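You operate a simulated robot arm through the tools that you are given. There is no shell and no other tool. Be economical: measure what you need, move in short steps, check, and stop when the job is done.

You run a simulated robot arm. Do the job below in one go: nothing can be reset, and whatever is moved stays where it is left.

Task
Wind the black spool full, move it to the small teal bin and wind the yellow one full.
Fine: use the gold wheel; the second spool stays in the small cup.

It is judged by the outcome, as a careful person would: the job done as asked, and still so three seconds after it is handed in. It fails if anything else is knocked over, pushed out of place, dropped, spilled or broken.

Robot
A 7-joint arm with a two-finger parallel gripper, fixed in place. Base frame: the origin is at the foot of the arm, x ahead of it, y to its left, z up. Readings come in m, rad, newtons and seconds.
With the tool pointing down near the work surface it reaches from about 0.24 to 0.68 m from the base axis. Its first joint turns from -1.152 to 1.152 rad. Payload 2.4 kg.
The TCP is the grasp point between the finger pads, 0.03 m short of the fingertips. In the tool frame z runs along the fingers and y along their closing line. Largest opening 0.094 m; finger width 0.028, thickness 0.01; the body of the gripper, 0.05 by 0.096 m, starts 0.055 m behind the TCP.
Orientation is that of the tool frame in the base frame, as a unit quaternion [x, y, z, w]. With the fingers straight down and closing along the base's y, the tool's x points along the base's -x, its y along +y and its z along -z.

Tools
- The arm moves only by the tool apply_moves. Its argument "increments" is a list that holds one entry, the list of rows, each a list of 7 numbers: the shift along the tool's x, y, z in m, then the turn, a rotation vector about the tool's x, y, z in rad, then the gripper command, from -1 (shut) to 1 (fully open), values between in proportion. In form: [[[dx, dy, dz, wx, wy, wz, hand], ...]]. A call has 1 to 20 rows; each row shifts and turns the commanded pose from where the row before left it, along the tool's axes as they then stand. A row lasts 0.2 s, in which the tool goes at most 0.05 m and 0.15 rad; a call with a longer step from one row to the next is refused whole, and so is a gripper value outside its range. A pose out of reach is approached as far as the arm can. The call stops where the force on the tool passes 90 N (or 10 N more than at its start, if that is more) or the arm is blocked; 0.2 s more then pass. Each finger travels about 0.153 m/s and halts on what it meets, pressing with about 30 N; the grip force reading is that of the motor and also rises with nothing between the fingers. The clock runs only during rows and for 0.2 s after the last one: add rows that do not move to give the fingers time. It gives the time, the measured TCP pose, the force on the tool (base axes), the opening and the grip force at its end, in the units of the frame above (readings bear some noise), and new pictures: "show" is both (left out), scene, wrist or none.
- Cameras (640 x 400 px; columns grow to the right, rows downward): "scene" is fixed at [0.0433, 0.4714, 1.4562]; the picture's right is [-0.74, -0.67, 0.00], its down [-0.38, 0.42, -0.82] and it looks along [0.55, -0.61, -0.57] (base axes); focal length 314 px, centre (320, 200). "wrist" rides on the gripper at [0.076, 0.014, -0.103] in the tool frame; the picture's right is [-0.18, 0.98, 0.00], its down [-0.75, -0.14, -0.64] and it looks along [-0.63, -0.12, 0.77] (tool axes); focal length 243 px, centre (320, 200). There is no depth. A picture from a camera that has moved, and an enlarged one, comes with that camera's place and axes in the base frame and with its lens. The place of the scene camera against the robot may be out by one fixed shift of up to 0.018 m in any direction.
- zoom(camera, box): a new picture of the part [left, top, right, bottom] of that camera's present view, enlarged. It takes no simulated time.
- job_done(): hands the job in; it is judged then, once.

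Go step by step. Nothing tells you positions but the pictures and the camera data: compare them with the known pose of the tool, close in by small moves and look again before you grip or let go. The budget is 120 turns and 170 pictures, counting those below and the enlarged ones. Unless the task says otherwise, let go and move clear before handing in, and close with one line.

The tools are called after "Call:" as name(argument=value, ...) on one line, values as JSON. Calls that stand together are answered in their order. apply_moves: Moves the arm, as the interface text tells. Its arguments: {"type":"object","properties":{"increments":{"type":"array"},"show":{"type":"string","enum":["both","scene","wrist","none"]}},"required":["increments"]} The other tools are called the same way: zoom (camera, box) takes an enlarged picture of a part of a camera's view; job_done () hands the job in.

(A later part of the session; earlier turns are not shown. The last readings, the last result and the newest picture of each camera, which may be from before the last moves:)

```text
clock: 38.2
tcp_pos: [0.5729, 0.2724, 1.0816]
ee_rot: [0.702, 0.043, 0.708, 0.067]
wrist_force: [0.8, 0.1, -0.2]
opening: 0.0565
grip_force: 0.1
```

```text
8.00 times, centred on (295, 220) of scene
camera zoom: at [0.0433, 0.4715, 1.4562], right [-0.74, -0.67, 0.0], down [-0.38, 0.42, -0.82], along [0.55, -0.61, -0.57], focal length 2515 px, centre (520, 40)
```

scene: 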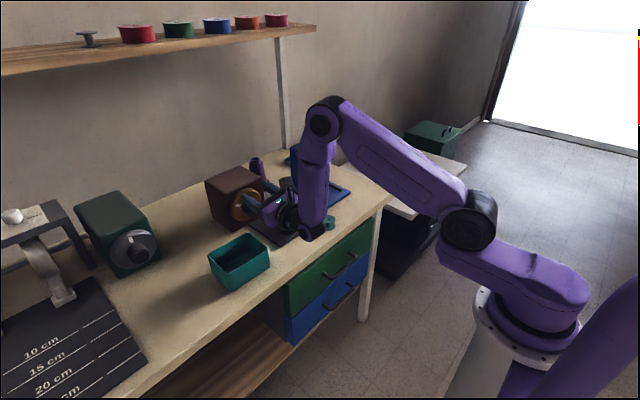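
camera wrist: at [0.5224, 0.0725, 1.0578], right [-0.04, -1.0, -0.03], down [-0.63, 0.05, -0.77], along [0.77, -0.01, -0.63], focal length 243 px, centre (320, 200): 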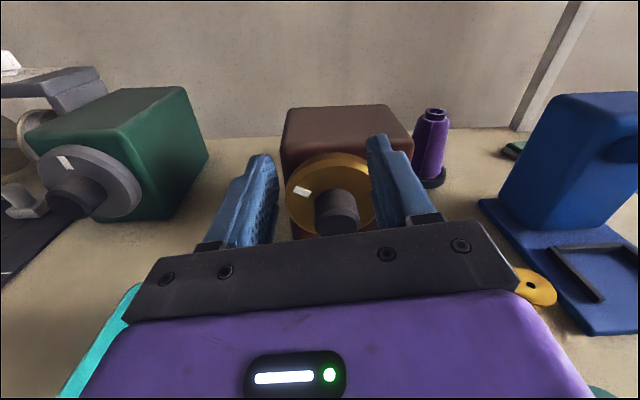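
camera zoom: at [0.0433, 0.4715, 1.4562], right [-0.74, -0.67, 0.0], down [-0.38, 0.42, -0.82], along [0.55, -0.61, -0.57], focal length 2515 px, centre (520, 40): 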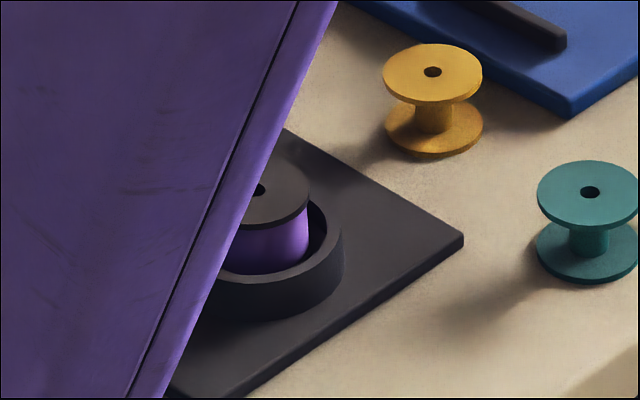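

Call:
zoom(camera="scene", box=[280, 212, 304, 236])

```text
16.00 times, centred on (292, 224) of scene
camera zoom: at [0.0433, 0.4715, 1.4562], right [-0.74, -0.67, 0.0], down [-0.38, 0.42, -0.82], along [0.55, -0.61, -0.57], focal length 5030 px, centre (768, -184)
```

zoom: 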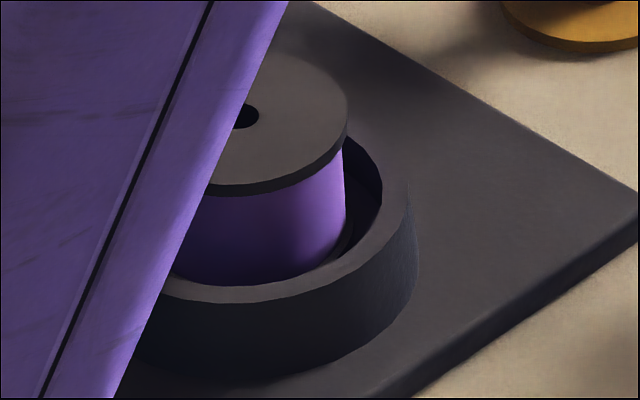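

The fill is within a few percent of the flange. I'll go back and add one more stroke to be sure it is full, then compare.

Call:
apply_moves(increments=[[[-0.0201, 0.033, 0.0115, 0, 0, 0, 0.3], [-0.0201, 0.033, 0.0115, 0, 0, 0, 0.3], [-0.0201, 0.033, 0.0115, 0, 0, 0, 0.3], [-0.0201, 0.033, 0.0115, 0, 0, 0, 0.3], [-0.0201, 0.033, 0.0115, 0, 0, 0, 0.3], [-0.0201, 0.033, 0.0115, 0, 0, 0, 0.3], [0, 0, 0, 0, 0, 0, 0.3], [-0.033, -0.0052, 0, 0, 0, 0, 0.3], [-0.033, -0.0052, 0, 0, 0, 0, 0.3], [-0.033, -0.0052, 0, 0, 0, 0, 0.3], [0, 0, 0, 0, 0, 0, 0.3], [0, 0, 0, 0, 0, 0, 0.3]]], show="wrist")

```text
clock: 40.8
tcp_pos: [0.6375, 0.0543, 0.8932]
ee_rot: [0.702, 0.041, 0.708, 0.069]
wrist_force: [-0.9, 0.3, 0.8]
opening: 0.0611
grip_force: 0.0
camera wrist: at [0.5333, 0.0554, 0.9682], right [-0.04, -1.0, -0.03], down [-0.63, 0.05, -0.77], along [0.77, -0.01, -0.63], focal length 243 px, centre (320, 200)
```

wrist: 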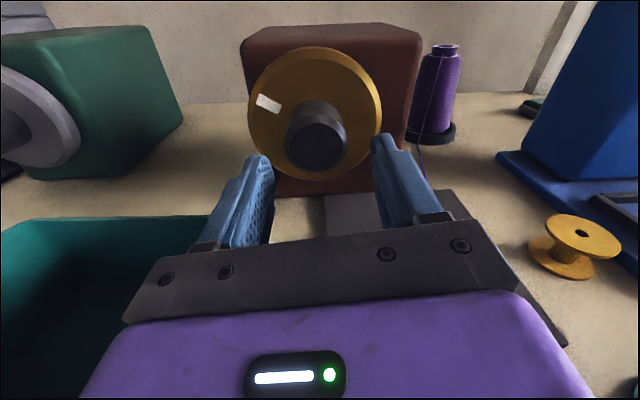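

Aligned in front of the knob. I'll advance, roll back, grip and make a stroke.

Call:
apply_moves(increments=[[[0, -0.0015, 0.022, 0, 0, 0, 0.3], [0, -0.001, 0.022, 0, 0, 0, 0.3], [0, 0, 0, 0, 0, -0.15, 0.3], [0, 0, 0, 0, 0, -0.15, 0.3], [0, 0, 0, 0, 0, -0.15, 0.3], [0, 0, 0, 0, 0, -0.15, 0.3], [0, 0, 0, 0, 0, -0.15, 0.3], [0, 0, 0, 0, 0, -0.15, 0.3], [0, 0, 0, 0, 0, -0.15, 0.3], [0, 0, 0, 0, 0, -0.15, 0.2], [0, 0, 0, 0, 0, 0, -0.4], [0, 0, 0, 0, 0, 0, -0.4], [0, 0, 0, 0, 0, 0.15, -0.4], [0, 0, 0, 0, 0, 0.15, -0.4], [0, 0, 0, 0, 0, 0.15, -0.4], [0, 0, 0, 0, 0, 0.15, -0.4], [0, 0, 0, 0, 0, 0.15, -0.4], [0, 0, 0, 0, 0, 0.15, -0.4], [0, 0, 0, 0, 0, 0.15, -0.4], [0, 0, 0, 0, 0, 0.15, -0.4]]], show="wrist")

Call:
zoom(camera="scene", box=[200, 150, 360, 250])

```text
clock: 45.0
tcp_pos: [0.6795, 0.0556, 0.8922]
ee_rot: [0.703, 0.041, 0.707, 0.068]
wrist_force: [-3.7, -3.0, -5.3]
opening: 0.0446
grip_force: 45.1
camera wrist: at [0.5762, 0.0565, 0.9678], right [-0.04, -1.0, -0.03], down [-0.63, 0.05, -0.77], along [0.77, -0.01, -0.63], focal length 243 px, centre (320, 200)
```

wrist: 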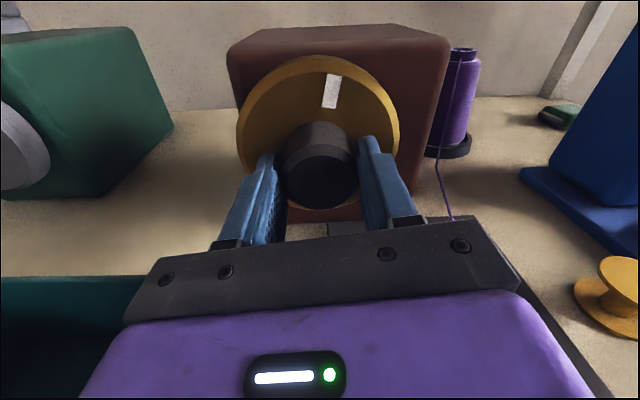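

```text
4.00 times, centred on (280, 200) of scene
camera zoom: at [0.0434, 0.4714, 1.4562], right [-0.74, -0.67, 0.0], down [-0.38, 0.42, -0.82], along [0.55, -0.61, -0.57], focal length 1257 px, centre (480, 200)
```

zoom: 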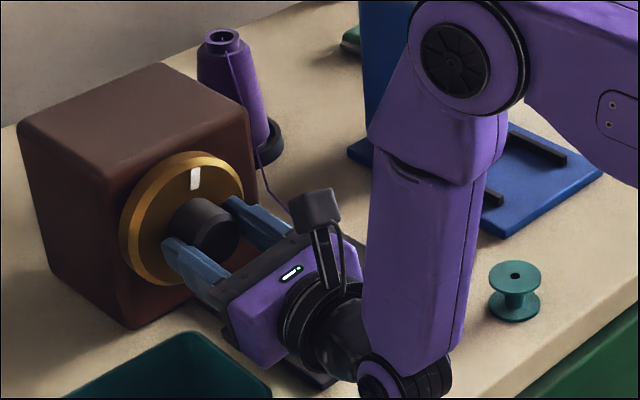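

The wheel has now turned slightly more than one full turn from its start. I'll release, retreat and tilt the tool down with the camera on the far side to inspect and pick the black spool.

Call:
apply_moves(increments=[[[0, 0, 0, 0, 0, 0, 0.3], [0, 0, 0, 0, 0, 0, 0.3], [0, 0, -0.03, 0, 0, 0, 0.3], [0, 0, -0.03, 0, 0, 0, 0.3], [0.045, 0, 0, 0, 0, 0, 0.3], [0.045, 0, 0, 0, 0, 0, 0.3], [0.045, 0.02, -0.01, 0, 0, 0, 0.3], [0, 0.03, -0.02, 0, -0.15, 0, 0.3], [0, 0, 0, 0, -0.15, 0, 0.3], [0, 0, 0, 0, -0.15, 0, 0.3], [0, 0, 0, 0, -0.15, 0, 0.3], [0, 0, 0, 0, -0.15, 0, 0.3], [0, 0, 0, 0, -0.15, 0, 0.3], [0, 0, 0, 0, -0.15, 0, 0.3], [0, 0, 0, 0, -0.15, 0, 0.3], [0, 0, 0, 0, -0.15, 0, 0.3], [0, 0, 0, 0, -0.15, 0, 0.3], [0, 0, 0, 0, -0.071, 0, 0.3], [0, 0, 0, 0, 0, 0, 0.3]]], show="both")

Call:
zoom(camera="scene", box=[255, 195, 335, 245])

```text
refused: row 7 steps farther than a row can; nothing moved
```

```text
8.00 times, centred on (295, 220) of scene
camera zoom: at [0.0434, 0.4714, 1.4562], right [-0.74, -0.67, 0.0], down [-0.38, 0.42, -0.82], along [0.55, -0.61, -0.57], focal length 2515 px, centre (520, 40)
```

zoom: 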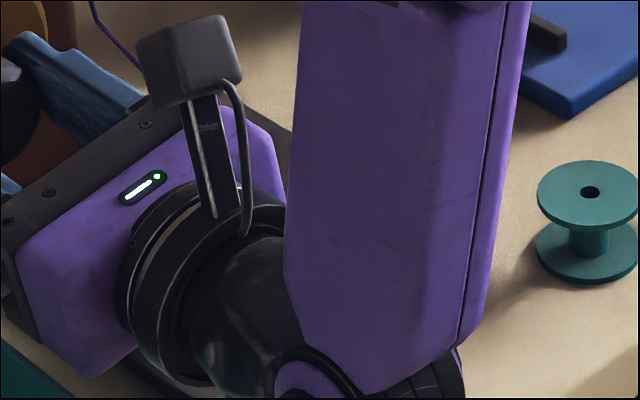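

One row was too long, so I'll shorten it and repeat.

Call:
apply_moves(increments=[[[0, 0, 0, 0, 0, 0, 0.3], [0, 0, 0, 0, 0, 0, 0.3], [0, 0, -0.03, 0, 0, 0, 0.3], [0, 0, -0.03, 0, 0, 0, 0.3], [0.045, 0, 0, 0, 0, 0, 0.3], [0.045, 0, 0, 0, 0, 0, 0.3], [0.035, 0.02, -0.01, 0, 0, 0, 0.3], [0, 0.03, -0.02, 0, -0.15, 0, 0.3], [0, 0, 0, 0, -0.15, 0, 0.3], [0, 0, 0, 0, -0.15, 0, 0.3], [0, 0, 0, 0, -0.15, 0, 0.3], [0, 0, 0, 0, -0.15, 0, 0.3], [0, 0, 0, 0, -0.15, 0, 0.3], [0, 0, 0, 0, -0.15, 0, 0.3], [0, 0, 0, 0, -0.15, 0, 0.3], [0, 0, 0, 0, -0.15, 0, 0.3], [0, 0, 0, 0, -0.15, 0, 0.3], [0, 0, 0, 0, -0.071, 0, 0.3], [0, 0, 0, 0, 0, 0, 0.3]]], show="both")

Call:
zoom(camera="scene", box=[255, 195, 335, 245])

```text
clock: 49.0
tcp_pos: [0.5851, 0.0249, 1.0232]
ee_rot: [0.992, -0.02, 0.085, 0.091]
wrist_force: [0.1, -0.3, 0.2]
opening: 0.0612
grip_force: 0.0
out of reach, approached as far as the arm can: row 14, 17, 18
camera wrist: at [0.6415, 0.0276, 1.1375], right [-0.24, -0.96, 0.14], down [-0.84, 0.28, 0.47], along [-0.49, -0.01, -0.87], focal length 243 px, centre (320, 200)
```

scene: 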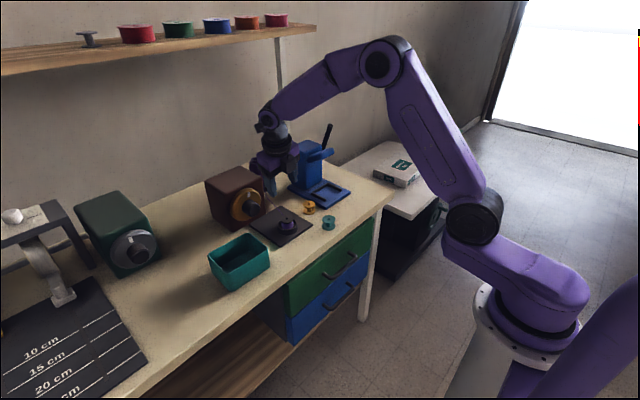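
wrist: 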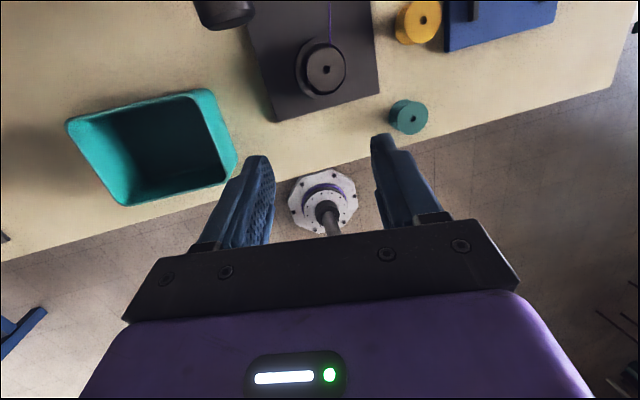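

```text
8.00 times, centred on (295, 220) of scene
camera zoom: at [0.0433, 0.4714, 1.4562], right [-0.74, -0.67, 0.0], down [-0.38, 0.42, -0.82], along [0.55, -0.61, -0.57], focal length 2515 px, centre (520, 40)
```

zoom: 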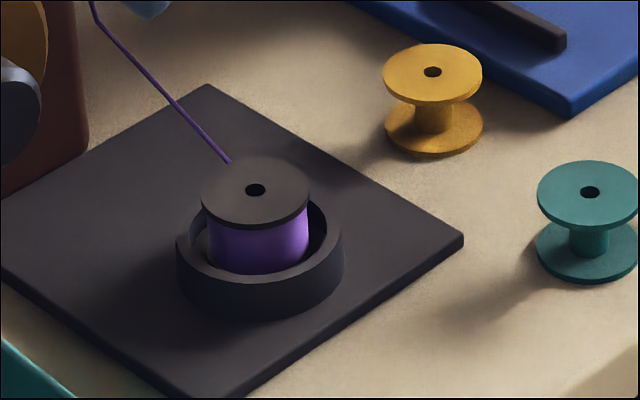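

Call:
zoom(camera="scene", box=[280, 212, 304, 236])

Call:
zoom(camera="scene", box=[275, 210, 299, 234])

```text
16.00 times, centred on (292, 224) of scene
camera zoom: at [0.0433, 0.4714, 1.4562], right [-0.74, -0.67, 0.0], down [-0.38, 0.42, -0.82], along [0.55, -0.61, -0.57], focal length 5030 px, centre (768, -184)
```

zoom: 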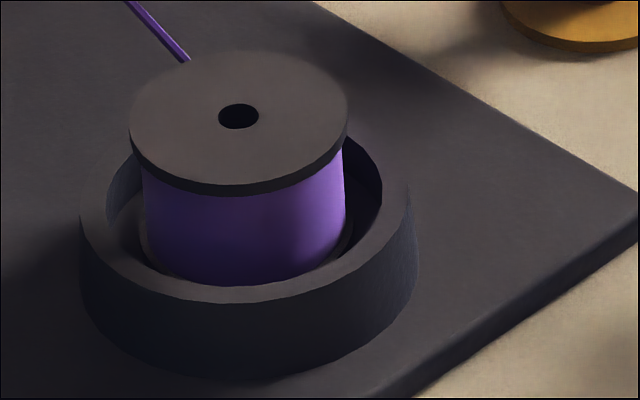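

```text
16.00 times, centred on (287, 222) of scene
camera zoom: at [0.0433, 0.4714, 1.4562], right [-0.74, -0.67, 0.0], down [-0.38, 0.42, -0.82], along [0.55, -0.61, -0.57], focal length 5030 px, centre (848, -152)
```

zoom: 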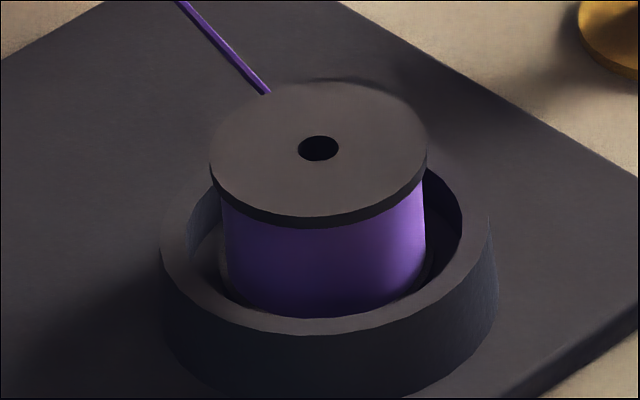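

The fill edge is unchanged by the last stroke, so the black spool is full. Its axis is at about (0.631, -0.02). I'll straighten the tool vertical first.

Call:
apply_moves(increments=[[[0, 0, 0, 0.089, -0.086, 0, 0.4], [0, 0, 0, 0.088, -0.086, 0, 0.4], [0, 0, 0, 0, 0, -0.14, 0.4], [0, 0, 0, 0, 0, -0.14, 0.4], [0, 0, 0, 0, 0, 0, 0.4]]], show="none")

```text
clock: 50.2
tcp_pos: [0.5834, 0.0257, 1.0233]
ee_rot: [0.985, 0.118, 0.072, 0.104]
wrist_force: [0.6, -0.3, 0.0]
opening: 0.0658
grip_force: 0.0
out of reach, approached as far as the arm can: row 1, 2
```

Call:
apply_moves(increments=[[[0, 0, 0, 0, 0, -0.14, 0.4], [0, 0, 0, 0, 0, -0.14, 0.4], [0, 0, 0, 0.08, -0.06, 0, 0.4], [0, 0, 0, 0.08, -0.06, 0, 0.4], [0, 0, 0, 0, 0, 0, 0.4]]], show="both")

```text
clock: 51.4
tcp_pos: [0.5838, 0.0255, 1.0234]
ee_rot: [0.959, 0.253, 0.056, 0.112]
wrist_force: [0.4, 0.1, -0.3]
opening: 0.0658
grip_force: 0.2
out of reach, approached as far as the arm can: row 3, 4
camera wrist: at [0.6396, 0.0702, 1.1296], right [0.31, -0.92, 0.23], down [-0.82, -0.14, 0.55], along [-0.48, -0.36, -0.8], focal length 243 px, centre (320, 200)
```

scene: 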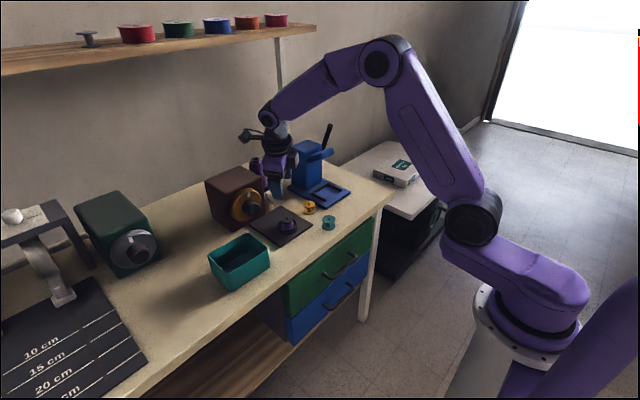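
wrist: 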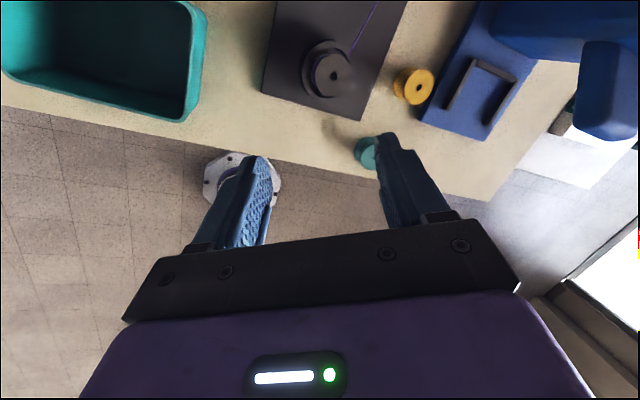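

The tilt is blocked by a joint limit at this height. I'll go lower, above the spool, and straighten there.

Call:
apply_moves(increments=[[[0.0045, 0.0126, 0.0354, 0, 0, 0, 0.4], [0.0045, 0.0126, 0.0354, 0, 0, 0, 0.4], [0.0045, 0.0126, 0.0354, 0, 0, 0, 0.4], [0, 0, 0, 0.08, -0.017, 0, 0.4], [0, 0, 0, 0.08, -0.017, 0, 0.4], [0, 0, 0, 0.08, -0.017, 0, 0.4], [0, 0, 0, 0, 0, 0, 0.4]]], show="both")

```text
clock: 53.0
tcp_pos: [0.6317, -0.0195, 0.9315]
ee_rot: [0.959, 0.254, 0.056, 0.112]
wrist_force: [0.3, 0.3, 0.9]
opening: 0.066
grip_force: 0.0
out of reach, approached as far as the arm can: row 4, 5, 6
camera wrist: at [0.6874, 0.0251, 1.0375], right [0.31, -0.92, 0.23], down [-0.82, -0.14, 0.55], along [-0.48, -0.36, -0.8], focal length 243 px, centre (320, 200)
```

scene: 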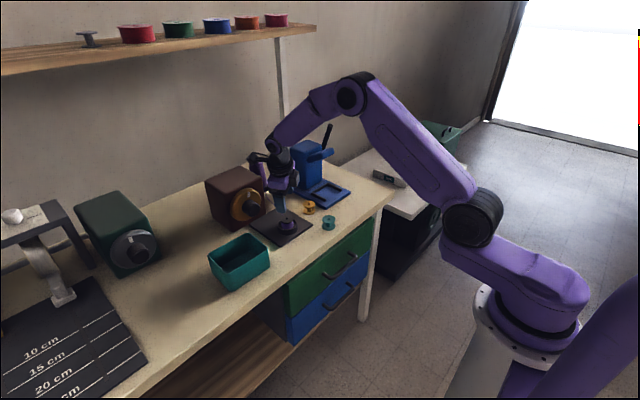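
wrist: 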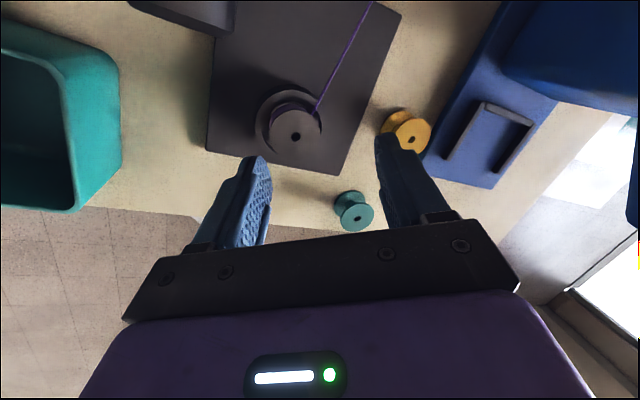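

A joint is at its limit with this camera-far roll. I'll rise a little, roll the camera to the +y side and straighten there.

Call:
apply_moves(increments=[[[0, 0, -0.04, 0, 0, 0, 0.4], [0, 0, -0.03, 0, 0, -0.15, 0.4], [0, 0, 0, 0, 0, -0.15, 0.4], [0, 0, 0, 0, 0, -0.15, 0.4], [0, 0, 0, 0, 0, -0.15, 0.4], [0, 0, 0, 0, 0, -0.15, 0.4], [0, 0, 0, 0, 0, -0.15, 0.4], [0, 0, 0, 0, 0, -0.15, 0.4], [0, 0, 0, 0.09, 0.09, 0, 0.4], [0, 0, 0, 0.09, 0.09, 0, 0.4], [0, 0, 0, 0, 0, 0, 0.4]]], show="scene")

```text
clock: 55.4
tcp_pos: [0.6205, -0.0078, 0.998]
ee_rot: [0.702, 0.7, -0.009, 0.128]
wrist_force: [0.3, -0.3, -0.5]
opening: 0.0655
grip_force: 0.0
out of reach, approached as far as the arm can: row 9, 10
```

scene: 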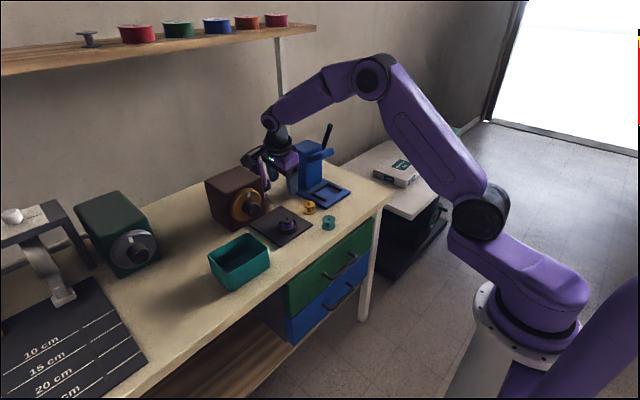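

The hand's tilt stays fixed regardless of roll, so some arm joint is at its limit. I'll retreat toward the original posture and roll the camera back toward the base to unwind it.

Call:
apply_moves(increments=[[[-0.0034, -0.0388, -0.0199, 0, 0, 0, 0.4], [-0.0034, -0.0388, -0.0199, 0, 0, 0, 0.4], [-0.0034, -0.0388, -0.0199, 0, 0, 0, 0.4], [-0.0034, -0.0388, -0.0199, 0, 0, 0, 0.4], [-0.0034, -0.0388, -0.0199, 0, 0, 0, 0.4], [-0.0034, -0.0388, -0.0199, 0, 0, 0, 0.4], [0, 0, 0, 0.084, 0.096, 0, 0.4], [0, 0, 0, 0.083, 0.096, 0, 0.4], [0, 0, 0, 0, 0, -0.15, 0.4], [0, 0, 0, 0, 0, -0.15, 0.4], [0, 0, 0, 0, 0, -0.15, 0.4], [0, 0, 0, 0, 0, -0.15, 0.4], [0, 0, 0, 0, 0, -0.15, 0.4], [0, 0, 0, 0, 0, -0.15, 0.4], [0, 0, 0, 0, 0, -0.15, 0.4], [0, 0, 0, 0, 0, -0.15, 0.4], [0, 0, 0, 0, 0, -0.15, 0.4], [0, 0, 0, 0, 0, -0.15, 0.4], [0, 0, 0, 0, 0, 0, 0.4]]], show="scene")

```text
clock: 59.4
tcp_pos: [0.371, -0.0068, 1.079]
ee_rot: [0.036, 0.991, -0.093, 0.088]
wrist_force: [-0.5, 1.3, -0.4]
opening: 0.0657
grip_force: 0.1
out of reach, approached as far as the arm can: row 7, 8
```

scene: 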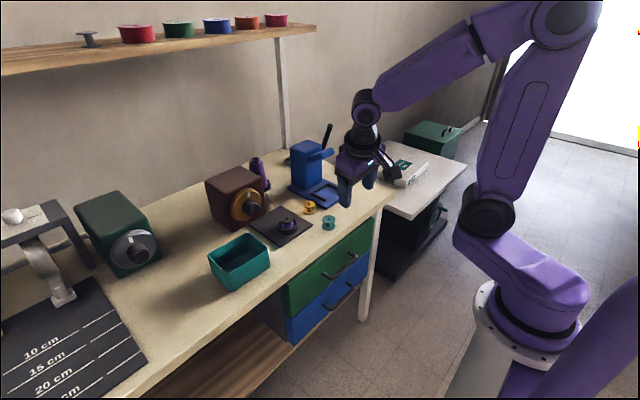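

Call:
apply_moves(increments=[[[0, 0, 0, -0.09, 0.09, 0, 0.4], [0, 0, 0, -0.088, 0.09, 0, 0.4], [0, 0, 0, 0, 0, 0, 0.4]]], show="none")

```text
clock: 60.2
tcp_pos: [0.3697, -0.0066, 1.0782]
ee_rot: [0.038, 0.991, -0.094, 0.087]
wrist_force: [0.2, 0.4, -0.2]
opening: 0.0659
grip_force: 0.1
out of reach, approached as far as the arm can: row 1, 2
```

Call:
apply_moves(increments=[[[0, 0, 0, -0.05, 0, 0, 0.4], [0, 0, 0, -0.05, 0, 0, 0.4], [0, 0, 0, 0, 0, 0, 0.4]]], show="none")

Call:
apply_moves(increments=[[[0, 0, 0, 0, 0.05, 0, 0.4], [0, 0, 0, 0, 0.05, 0, 0.4], [0, 0, 0, 0, 0, 0, 0.4]]], show="none")

```text
clock: 61.0
tcp_pos: [0.3728, -0.0087, 1.0785]
ee_rot: [0.037, 0.992, -0.08, 0.09]
wrist_force: [0.4, -0.1, 0.3]
opening: 0.0657
grip_force: 0.0
out of reach, approached as far as the arm can: row 2
```

```text
clock: 61.8
tcp_pos: [0.3556, 0.0033, 1.0717]
ee_rot: [0.038, 0.993, -0.085, 0.068]
wrist_force: [0.3, -0.7, 0.6]
opening: 0.0659
grip_force: 0.1
out of reach, approached as far as the arm can: row 1, 2
```

Small steps make some progress, so I'll work the tilt out in many tiny steps while rising toward the original height.

Call:
apply_moves(increments=[[[0, 0, -0.003, -0.0105, 0.009, 0, 0.4], [0, 0, -0.003, -0.0105, 0.009, 0, 0.4], [0, 0, -0.003, -0.0105, 0.009, 0, 0.4], [0, 0, -0.003, -0.0105, 0.009, 0, 0.4], [0, 0, -0.003, -0.0105, 0.009, 0, 0.4], [0, 0, -0.003, -0.0105, 0.009, 0, 0.4], [0, 0, -0.003, -0.0105, 0.009, 0, 0.4], [0, 0, -0.003, -0.0105, 0.009, 0, 0.4], [0, 0, -0.003, -0.0105, 0.009, 0, 0.4], [0, 0, -0.003, -0.0105, 0.009, 0, 0.4], [0, 0, -0.003, -0.0105, 0.009, 0, 0.4], [0, 0, -0.003, -0.0105, 0.009, 0, 0.4], [0, 0, -0.003, -0.0105, 0.009, 0, 0.4], [0, 0, -0.003, -0.0105, 0.009, 0, 0.4], [0, 0, -0.003, -0.0105, 0.009, 0, 0.4], [0, 0, -0.003, -0.0105, 0.009, 0, 0.4]]], show="scene")

```text
clock: 65.2
tcp_pos: [0.3556, 0.0038, 1.0716]
ee_rot: [0.038, 0.993, -0.085, 0.069]
wrist_force: [0.1, 0.2, -0.5]
opening: 0.0658
grip_force: 0.1
out of reach, approached as far as the arm can: row 1, 3, 4, 5, 6, 8, 10, 11, 12, 14, 16
```

scene: 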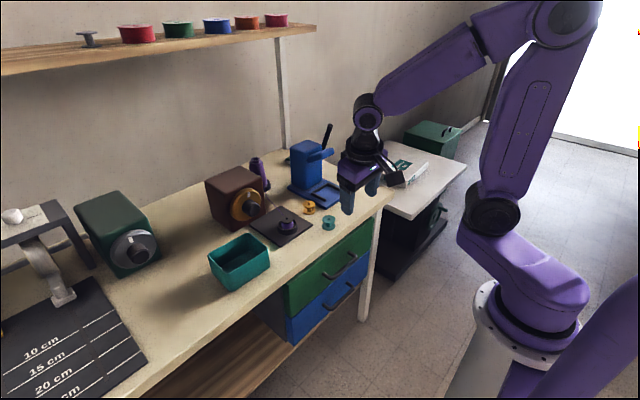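

The arm is stuck in this posture. I'll look closely at the arm's shape.

Call:
zoom(camera="scene", box=[320, 0, 640, 400])

```text
1.00 times, centred on (480, 200) of scene
camera zoom: at [0.0433, 0.4714, 1.4562], right [-0.74, -0.67, 0.0], down [-0.38, 0.42, -0.82], along [0.55, -0.61, -0.57], focal length 314 px, centre (160, 200)
```

zoom: 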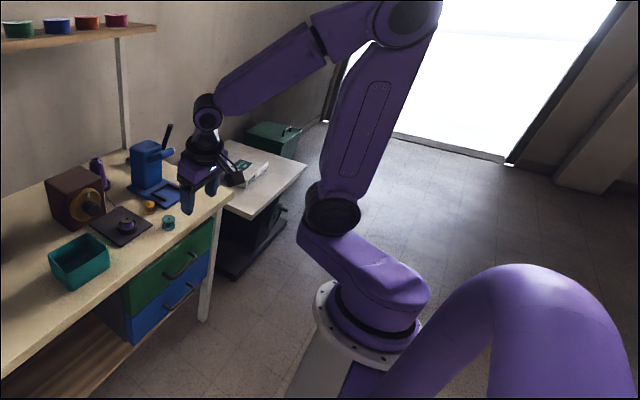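

I'll test whether turning the base (moving toward +y) frees the tilt.

Call:
apply_moves(increments=[[[-0.0132, 0.0407, -0.0048, 0, 0, 0, 0.4], [-0.0132, 0.0407, -0.0048, 0, 0, 0, 0.4], [-0.0132, 0.0407, -0.0048, 0, 0, 0, 0.4], [-0.0132, 0.0407, -0.0048, 0, 0, 0, 0.4], [-0.0132, 0.0407, -0.0048, 0, 0, 0, 0.4], [0, 0, 0, -0.041, 0.036, 0, 0.4], [0, 0, 0, -0.041, 0.036, 0, 0.4], [0, 0, 0, -0.041, 0.036, 0, 0.4], [0, 0, 0, -0.041, 0.036, 0, 0.4], [0, 0, 0, 0, 0, 0, 0.4]]], show="scene")

```text
clock: 67.4
tcp_pos: [0.4253, 0.1949, 1.071]
ee_rot: [0.037, 0.993, -0.088, 0.072]
wrist_force: [-0.7, -0.2, -0.1]
opening: 0.0656
grip_force: 0.1
out of reach, approached as far as the arm can: row 5, 6, 7, 8, 9
```

scene: 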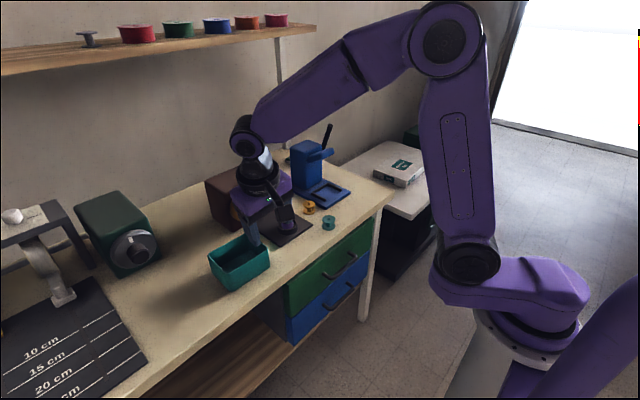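

The limit looks like a wound-up forearm/wrist roll. I'll try rotating the tool about the forearm's axis in the free direction to unwind it, high above the bench.

Call:
apply_moves(increments=[[[0, 0, 0, 0.0927, -0.0828, -0.0741, 0.4], [0, 0, 0, 0.0927, -0.0828, -0.0741, 0.4], [0, 0, 0, 0.0927, -0.0828, -0.0741, 0.4], [0, 0, 0, 0.0927, -0.0828, -0.0741, 0.4], [0, 0, 0, 0.0927, -0.0828, -0.0741, 0.4], [0, 0, 0, 0.0927, -0.0828, -0.0741, 0.4], [0, 0, 0, 0.0927, -0.0828, -0.0741, 0.4], [0, 0, 0, 0.0927, -0.0828, -0.0741, 0.4], [0, 0, 0, 0.0927, -0.0828, -0.0741, 0.4], [0, 0, 0, 0.0927, -0.0828, -0.0741, 0.4]]], show="scene")

```text
clock: 69.6
tcp_pos: [0.4254, 0.1961, 1.0698]
ee_rot: [-0.312, 0.692, -0.525, 0.385]
wrist_force: [0.9, -0.9, -0.1]
opening: 0.066
grip_force: 0.0
```

scene: 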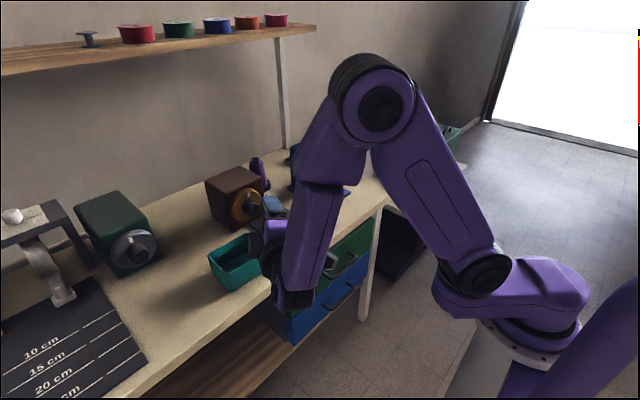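

That direction is free. I'll continue around, yawing the hand to the +y side.

Call:
apply_moves(increments=[[[0, 0, 0, -0.0297, -0.1402, -0.022, 0.4], [0, 0, 0, -0.0297, -0.1402, -0.022, 0.4], [0, 0, 0, -0.0297, -0.1402, -0.022, 0.4], [0, 0, 0, -0.0297, -0.1402, -0.022, 0.4], [0, 0, 0, -0.0297, -0.1402, -0.022, 0.4], [0, 0, 0, -0.0297, -0.1402, -0.022, 0.4], [0, 0, 0, -0.0297, -0.1402, -0.022, 0.4], [0, 0, 0, -0.0297, -0.1402, -0.022, 0.4], [0, 0, 0, -0.0297, -0.1402, -0.022, 0.4], [0, 0, 0, -0.0297, -0.1402, -0.022, 0.4]]], show="scene")

```text
clock: 71.8
tcp_pos: [0.4257, 0.1954, 1.0678]
ee_rot: [0.692, -0.313, 0.139, -0.636]
wrist_force: [-0.1, 0.2, 0.9]
opening: 0.0661
grip_force: 0.1
```

scene: 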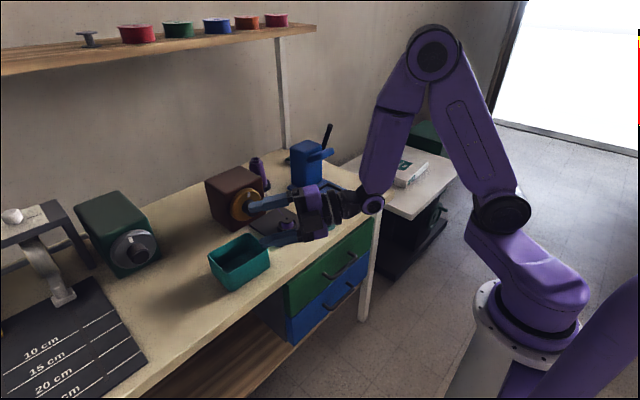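

Still free. Now I'll tilt the hand down from this side.

Call:
apply_moves(increments=[[[0, 0, 0, -0.1385, 0.0293, 0, 0.4], [0, 0, 0, -0.1385, 0.0293, 0, 0.4], [0, 0, 0, -0.1385, 0.0293, 0, 0.4], [0, 0, 0, -0.1385, 0.0293, 0, 0.4], [0, 0, 0, -0.1385, 0.0293, 0, 0.4], [0, 0, 0, -0.1385, 0.0293, 0, 0.4], [0, 0, 0, -0.1385, 0.0293, 0, 0.4], [0, 0, 0, -0.1385, 0.0293, 0, 0.4], [0, 0, 0, -0.1385, 0.0293, 0, 0.4], [0, 0, 0, -0.1385, 0.0293, 0, 0.4], [0, 0, 0, 0, 0, 0, 0.4]]], show="both")

```text
clock: 74.2
tcp_pos: [0.4301, 0.2004, 1.0526]
ee_rot: [0.905, -0.406, 0.017, -0.124]
wrist_force: [-0.6, 0.0, 0.4]
opening: 0.066
grip_force: 0.1
out of reach, approached as far as the arm can: row 8, 9, 10
camera wrist: at [0.4576, 0.113, 1.1427], right [-0.84, -0.49, -0.22], down [-0.48, 0.51, 0.71], along [-0.24, 0.7, -0.67], focal length 243 px, centre (320, 200)
```

scene: 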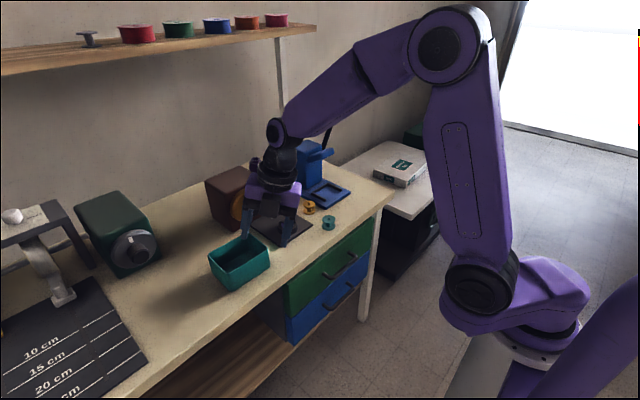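
wrist: 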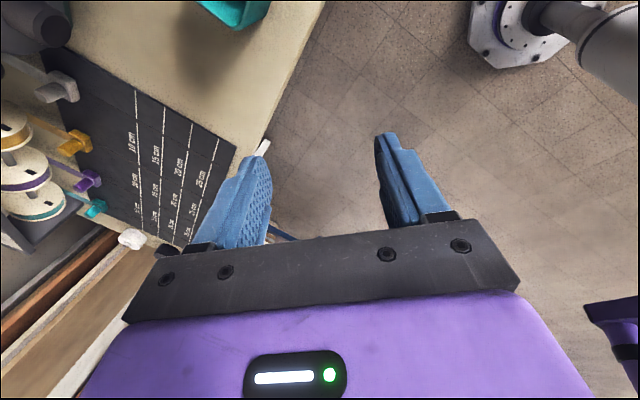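

It is stuck at a similar lean from this side too. I'll return to the original starting location and straighten there.

Call:
apply_moves(increments=[[[0.0157, 0.0359, -0.0232, 0, 0, 0, 0.4], [0.0157, 0.0359, -0.0232, 0, 0, 0, 0.4], [0.0157, 0.0359, -0.0232, 0, 0, 0, 0.4], [0.0157, 0.0359, -0.0232, 0, 0, 0, 0.4], [0.0157, 0.0359, -0.0232, 0, 0, 0, 0.4], [0.0157, 0.0359, -0.0232, 0, 0, 0, 0.4], [0, 0, 0, -0.079, 0.023, 0, 0.4], [0, 0, 0, -0.079, 0.023, 0, 0.4], [0, 0, 0, -0.079, 0.023, 0, 0.4], [0, 0, 0, 0, 0, 0, 0.4]]], show="scene")

```text
clock: 76.4
tcp_pos: [0.3194, -0.0387, 1.1282]
ee_rot: [0.904, -0.408, 0.018, -0.128]
wrist_force: [0.3, -0.1, -1.2]
opening: 0.0656
grip_force: 0.1
out of reach, approached as far as the arm can: row 7, 8, 9
```

scene: 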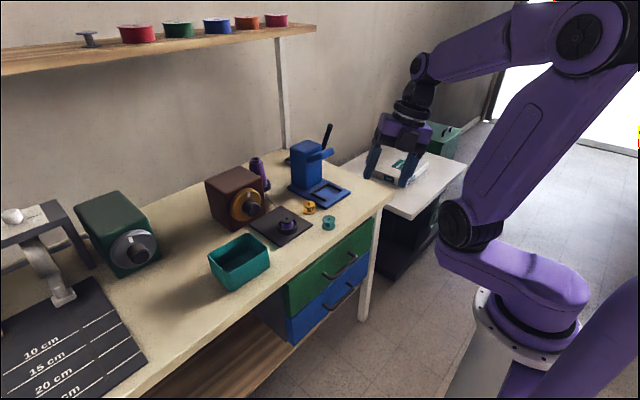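

The evidence fits a flipped wrist: straight down now lies beyond the forearm-roll limit on both sides. I need to pass the hand back through alignment with the forearm, so first I'll bring the hand horizontal, pointing forward.

Call:
apply_moves(increments=[[[0, 0, 0, 0.1385, -0.0293, 0, 0.4], [0, 0, 0, 0.1385, -0.0293, 0, 0.4], [0, 0, 0, 0.1385, -0.0293, 0, 0.4], [0, 0, 0, 0.1385, -0.0293, 0, 0.4], [0, 0, 0, 0.1385, -0.0293, 0, 0.4], [0, 0, 0, 0.1385, -0.0293, 0, 0.4], [0, 0, 0, 0.1385, -0.0293, 0, 0.4], [0, 0, 0, 0.1385, -0.0293, 0, 0.4], [0, 0, 0, 0.06, -0.0125, 0, 0.4], [0, 0, 0, 0.0297, 0.1402, 0.022, 0.4], [0, 0, 0, 0.0297, 0.1402, 0.022, 0.4], [0, 0, 0, 0.0297, 0.1402, 0.022, 0.4], [0, 0, 0, 0.0297, 0.1402, 0.022, 0.4], [0, 0, 0, 0.0297, 0.1402, 0.022, 0.4], [0, 0, 0, 0.0297, 0.1402, 0.022, 0.4], [0, 0, 0, 0.0119, 0.056, 0.009, 0.4], [0, 0, 0, 0, 0, 0, 0.4]]], show="scene")

```text
clock: 80.0
tcp_pos: [0.3465, -0.0643, 1.1378]
ee_rot: [-0.468, 0.595, -0.397, 0.518]
wrist_force: [0.1, 0.2, 1.1]
opening: 0.0658
grip_force: 0.2
out of reach, approached as far as the arm can: row 14, 15, 16
```

scene: 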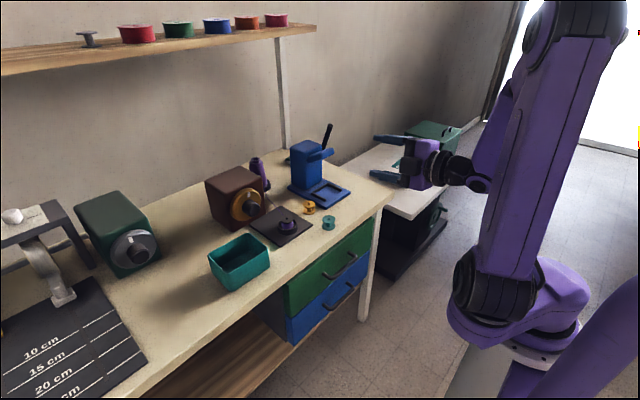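

Too folded here, so I'll extend outward and look again.

Call:
apply_moves(increments=[[[-0.0114, 0.005, 0.0408, 0, 0, 0, 0.4], [-0.0114, 0.005, 0.0408, 0, 0, 0, 0.4], [-0.0114, 0.005, 0.0408, 0, 0, 0, 0.4], [-0.0114, 0.005, 0.0408, 0, 0, 0, 0.4], [-0.0114, 0.005, 0.0408, 0, 0, 0, 0.4], [0, 0, 0, 0, 0, 0, 0.4]]], show="scene")

```text
clock: 81.4
tcp_pos: [0.5452, 0.0003, 1.0962]
ee_rot: [-0.469, 0.594, -0.398, 0.518]
wrist_force: [0.3, 0.6, -0.7]
opening: 0.0661
grip_force: 0.0
```

scene: 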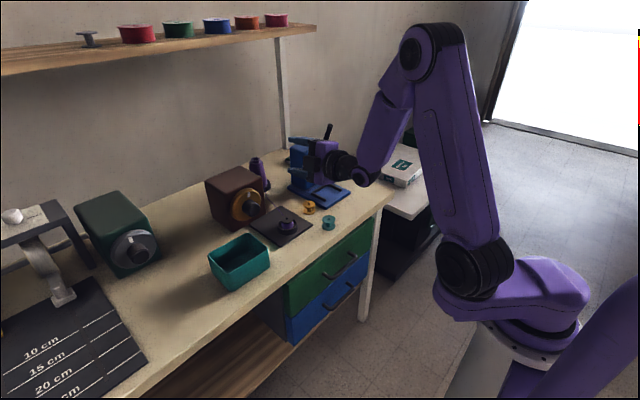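

The wrist centre is near (0.347, 0, 1.125) and the forearm is steep. I'll rotate the hand about the wrist centre toward alignment with the forearm.

Call:
apply_moves(increments=[[[0.0095, 0.0242, 0, -0.121, 0.0473, 0, 0.4], [0.0095, 0.0242, 0, -0.121, 0.0473, 0, 0.4], [0.0095, 0.0242, 0, -0.121, 0.0473, 0, 0.4], [0.0095, 0.0242, 0, -0.121, 0.0473, 0, 0.4], [0.0095, 0.0242, 0, -0.121, 0.0473, 0, 0.4], [0.0095, 0.0242, 0, -0.121, 0.0473, 0, 0.4], [0, 0, 0, 0, 0, 0, 0.4]]], show="scene")

Call:
zoom(camera="scene", box=[280, 0, 560, 350])

```text
clock: 83.0
tcp_pos: [0.4753, -0.0204, 0.9624]
ee_rot: [-0.562, 0.763, -0.222, 0.23]
wrist_force: [0.5, 0.5, 0.0]
opening: 0.0657
grip_force: 0.2
```

scene: 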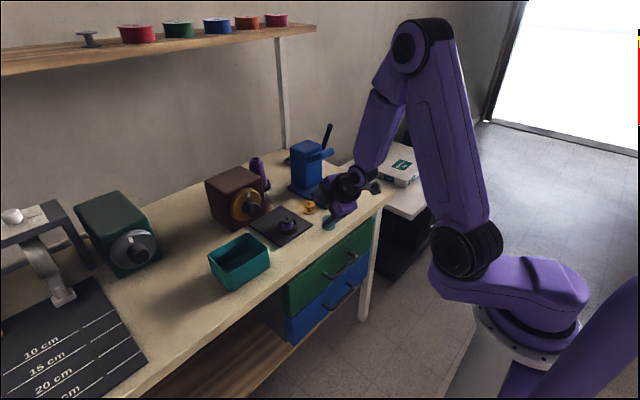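

```text
1.14 times, centred on (420, 175) of scene
camera zoom: at [0.0433, 0.4714, 1.4562], right [-0.74, -0.67, 0.0], down [-0.38, 0.42, -0.82], along [0.55, -0.61, -0.57], focal length 359 px, centre (206, 229)
```

zoom: 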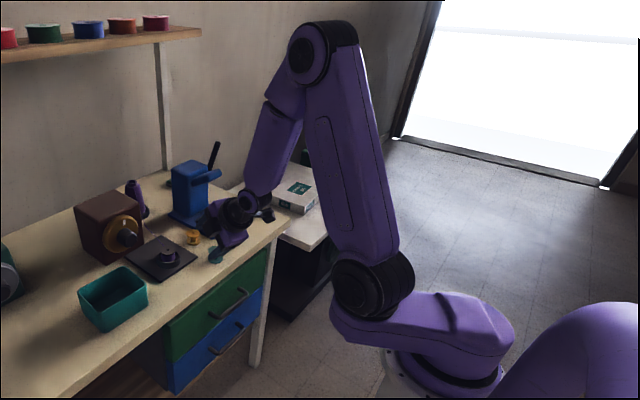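

The hand looks nearly in line with the forearm. I'll continue the same rotation, through alignment and past straight down.

Call:
apply_moves(increments=[[[0.0048, 0.0286, 0, -0.143, 0.0242, 0, 0.4], [0.0048, 0.0286, 0, -0.143, 0.0242, 0, 0.4], [0.0048, 0.0286, 0, -0.143, 0.0242, 0, 0.4], [0.0048, 0.0286, 0, -0.143, 0.0242, 0, 0.4], [0.0048, 0.0286, 0, -0.143, 0.0242, 0, 0.4], [0.0048, 0.0286, 0, -0.143, 0.0242, 0, 0.4], [0, 0, 0, 0, 0, 0, 0.4]]], show="scene")

```text
clock: 84.6
tcp_pos: [0.314, 0.0024, 0.9144]
ee_rot: [-0.59, 0.8, 0.076, -0.079]
wrist_force: [-0.7, 0.4, -0.5]
opening: 0.066
grip_force: 0.1
```

scene: 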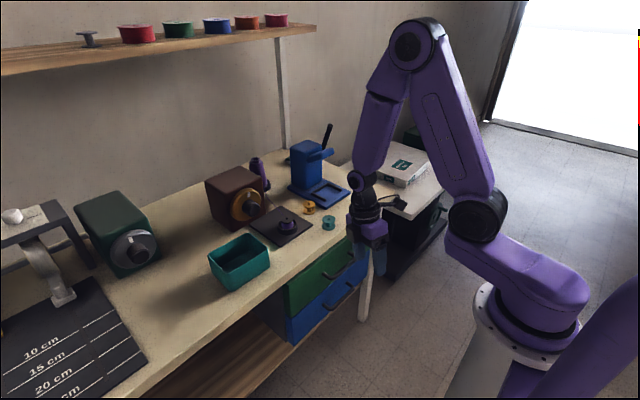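

The hand passed through without a limit. I'll straighten to vertical and move out over the bench to test.

Call:
apply_moves(increments=[[[0, 0, 0, 0.108, -0.018, 0, 0.4], [0, 0, 0, 0.107, -0.019, 0, 0.4], [-0.0111, -0.036, -0.02, 0, 0, 0, 0.4], [-0.0111, -0.036, -0.02, 0, 0, 0, 0.4], [-0.0111, -0.036, -0.02, 0, 0, 0, 0.4], [-0.0111, -0.036, -0.02, 0, 0, 0, 0.4], [-0.0111, -0.036, -0.02, 0, 0, 0, 0.4], [0, 0, 0, 0, 0, 0, 0.4]]], show="scene")

```text
clock: 86.4
tcp_pos: [0.5015, 0.0013, 1.0142]
ee_rot: [-0.594, 0.805, 0.001, 0.0]
wrist_force: [0.6, 0.2, 0.2]
opening: 0.0656
grip_force: 0.0
```

scene: 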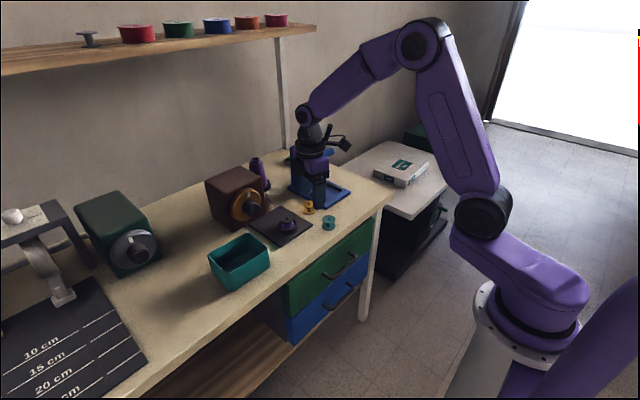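

Straight down works again. I'll move above the black spool and look with the wrist camera.

Call:
apply_moves(increments=[[[-0.0046, -0.0325, 0.021, 0, 0, 0, 0.4], [-0.0046, -0.0325, 0.021, 0, 0, 0, 0.4], [-0.0046, -0.0325, 0.021, 0, 0, 0, 0.4], [-0.0046, -0.0325, 0.021, 0, 0, 0, 0.4], [0, 0, 0, 0, 0, 0, 0.4]]], show="wrist")

Call:
zoom(camera="scene", box=[200, 150, 360, 250])

```text
clock: 87.6
tcp_pos: [0.6314, -0.0193, 0.9298]
ee_rot: [-0.594, 0.804, 0.0, -0.001]
wrist_force: [0.8, -0.4, 0.6]
opening: 0.066
grip_force: 0.1
camera wrist: at [0.5953, -0.0886, 1.032], right [-0.89, 0.47, 0.0], down [0.36, 0.68, 0.64], along [0.3, 0.57, -0.77], focal length 243 px, centre (320, 200)
```

wrist: 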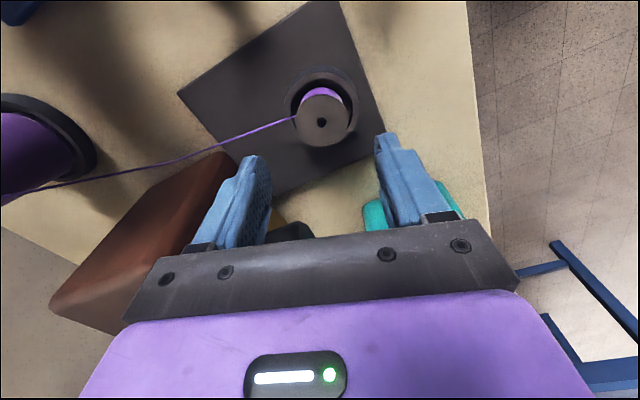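

```text
4.00 times, centred on (280, 200) of scene
camera zoom: at [0.0433, 0.4714, 1.4562], right [-0.74, -0.67, 0.0], down [-0.38, 0.42, -0.82], along [0.55, -0.61, -0.57], focal length 1257 px, centre (480, 200)
```

zoom: 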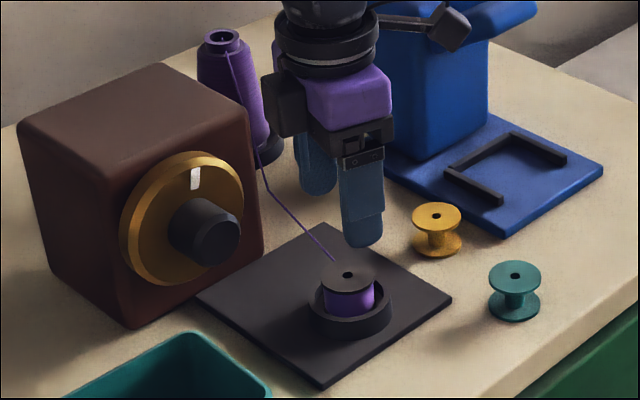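

Spool centre is (0.629, -0.021). I'll trim and descend to where the tips should be just above the cup rim.

Call:
apply_moves(increments=[[[0.0014, 0.0011, 0.02, 0, 0, 0, 0.3], [0, 0, 0.02, 0, 0, 0, 0.3], [0, 0, 0.02, 0, 0, 0, 0.3], [0, 0, 0.01, 0, 0, 0, 0.3], [0, 0, 0, 0, 0, 0, 0.3]]], show="wrist")

Call:
zoom(camera="scene", box=[260, 190, 324, 230])

```text
clock: 88.8
tcp_pos: [0.631, -0.0196, 0.8607]
ee_rot: [-0.594, 0.804, -0.001, 0.001]
wrist_force: [0.0, 0.0, -0.3]
opening: 0.0612
grip_force: 0.1
camera wrist: at [0.5949, -0.089, 0.9629], right [-0.88, 0.47, 0.0], down [0.36, 0.68, 0.64], along [0.3, 0.57, -0.77], focal length 243 px, centre (320, 200)
```

wrist: 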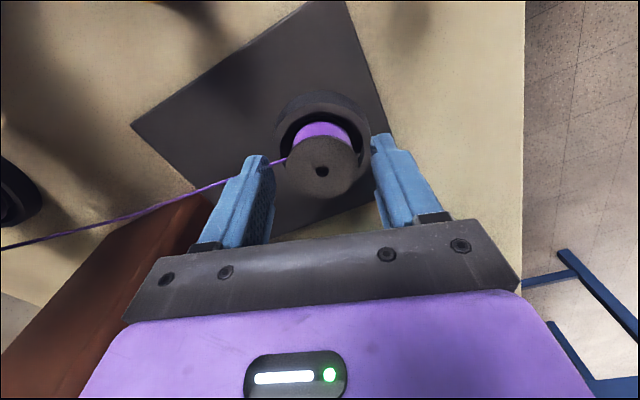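

```text
10.00 times, centred on (292, 210) of scene
camera zoom: at [0.0433, 0.4714, 1.4562], right [-0.74, -0.67, 0.0], down [-0.38, 0.42, -0.82], along [0.55, -0.61, -0.57], focal length 3143 px, centre (600, 100)
```

zoom: 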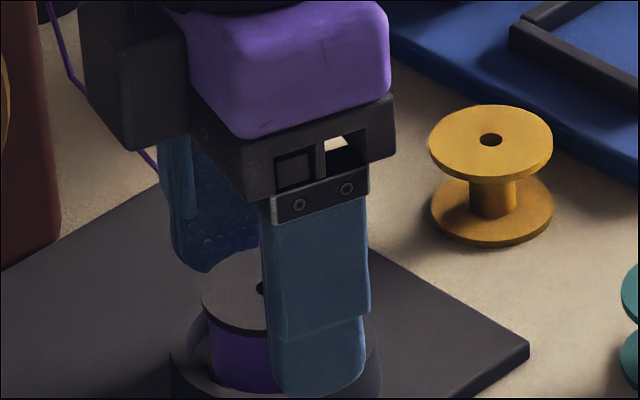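

Well centred, with about 11 mm of overlap on the spool's upper part. I'll close here and lift slightly.

Call:
apply_moves(increments=[[[0, 0, 0.002, 0, 0, 0, 0.1], [0, 0, 0, 0, 0, 0, -0.1], [0, 0, 0, 0, 0, 0, -0.3], [0, 0, 0, 0, 0, 0, -0.3], [0, 0, -0.01, 0, 0, 0, -0.3], [0, 0, -0.02, 0, 0, 0, -0.3], [0, 0, -0.02, 0, 0, 0, -0.3], [0, 0, 0, 0, 0, 0, -0.3]]], show="wrist")

Call:
zoom(camera="scene", box=[220, 150, 348, 230])

```text
clock: 90.6
tcp_pos: [0.6306, -0.0192, 0.9103]
ee_rot: [-0.594, 0.804, 0.001, 0.0]
wrist_force: [1.1, -0.1, 0.3]
opening: 0.0401
grip_force: 29.9
camera wrist: at [0.5948, -0.0883, 1.011], right [-0.89, 0.47, 0.0], down [0.36, 0.68, 0.64], along [0.3, 0.57, -0.77], focal length 243 px, centre (320, 200)
```

wrist: 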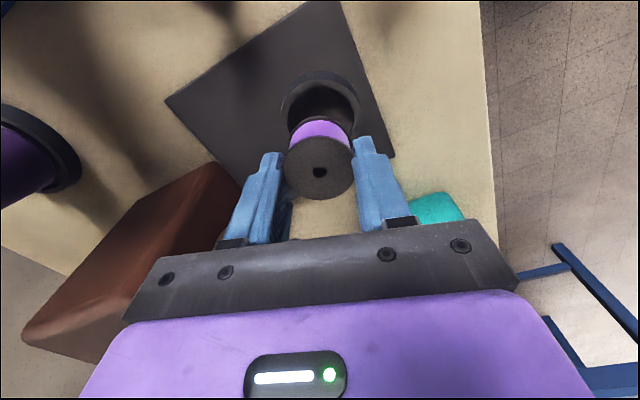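

```text
5.00 times, centred on (284, 190) of scene
camera zoom: at [0.0433, 0.4714, 1.4562], right [-0.74, -0.67, 0.0], down [-0.38, 0.42, -0.82], along [0.55, -0.61, -0.57], focal length 1572 px, centre (500, 250)
```

zoom: 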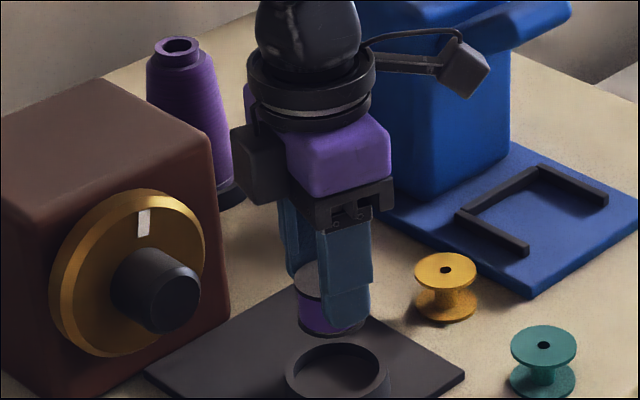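

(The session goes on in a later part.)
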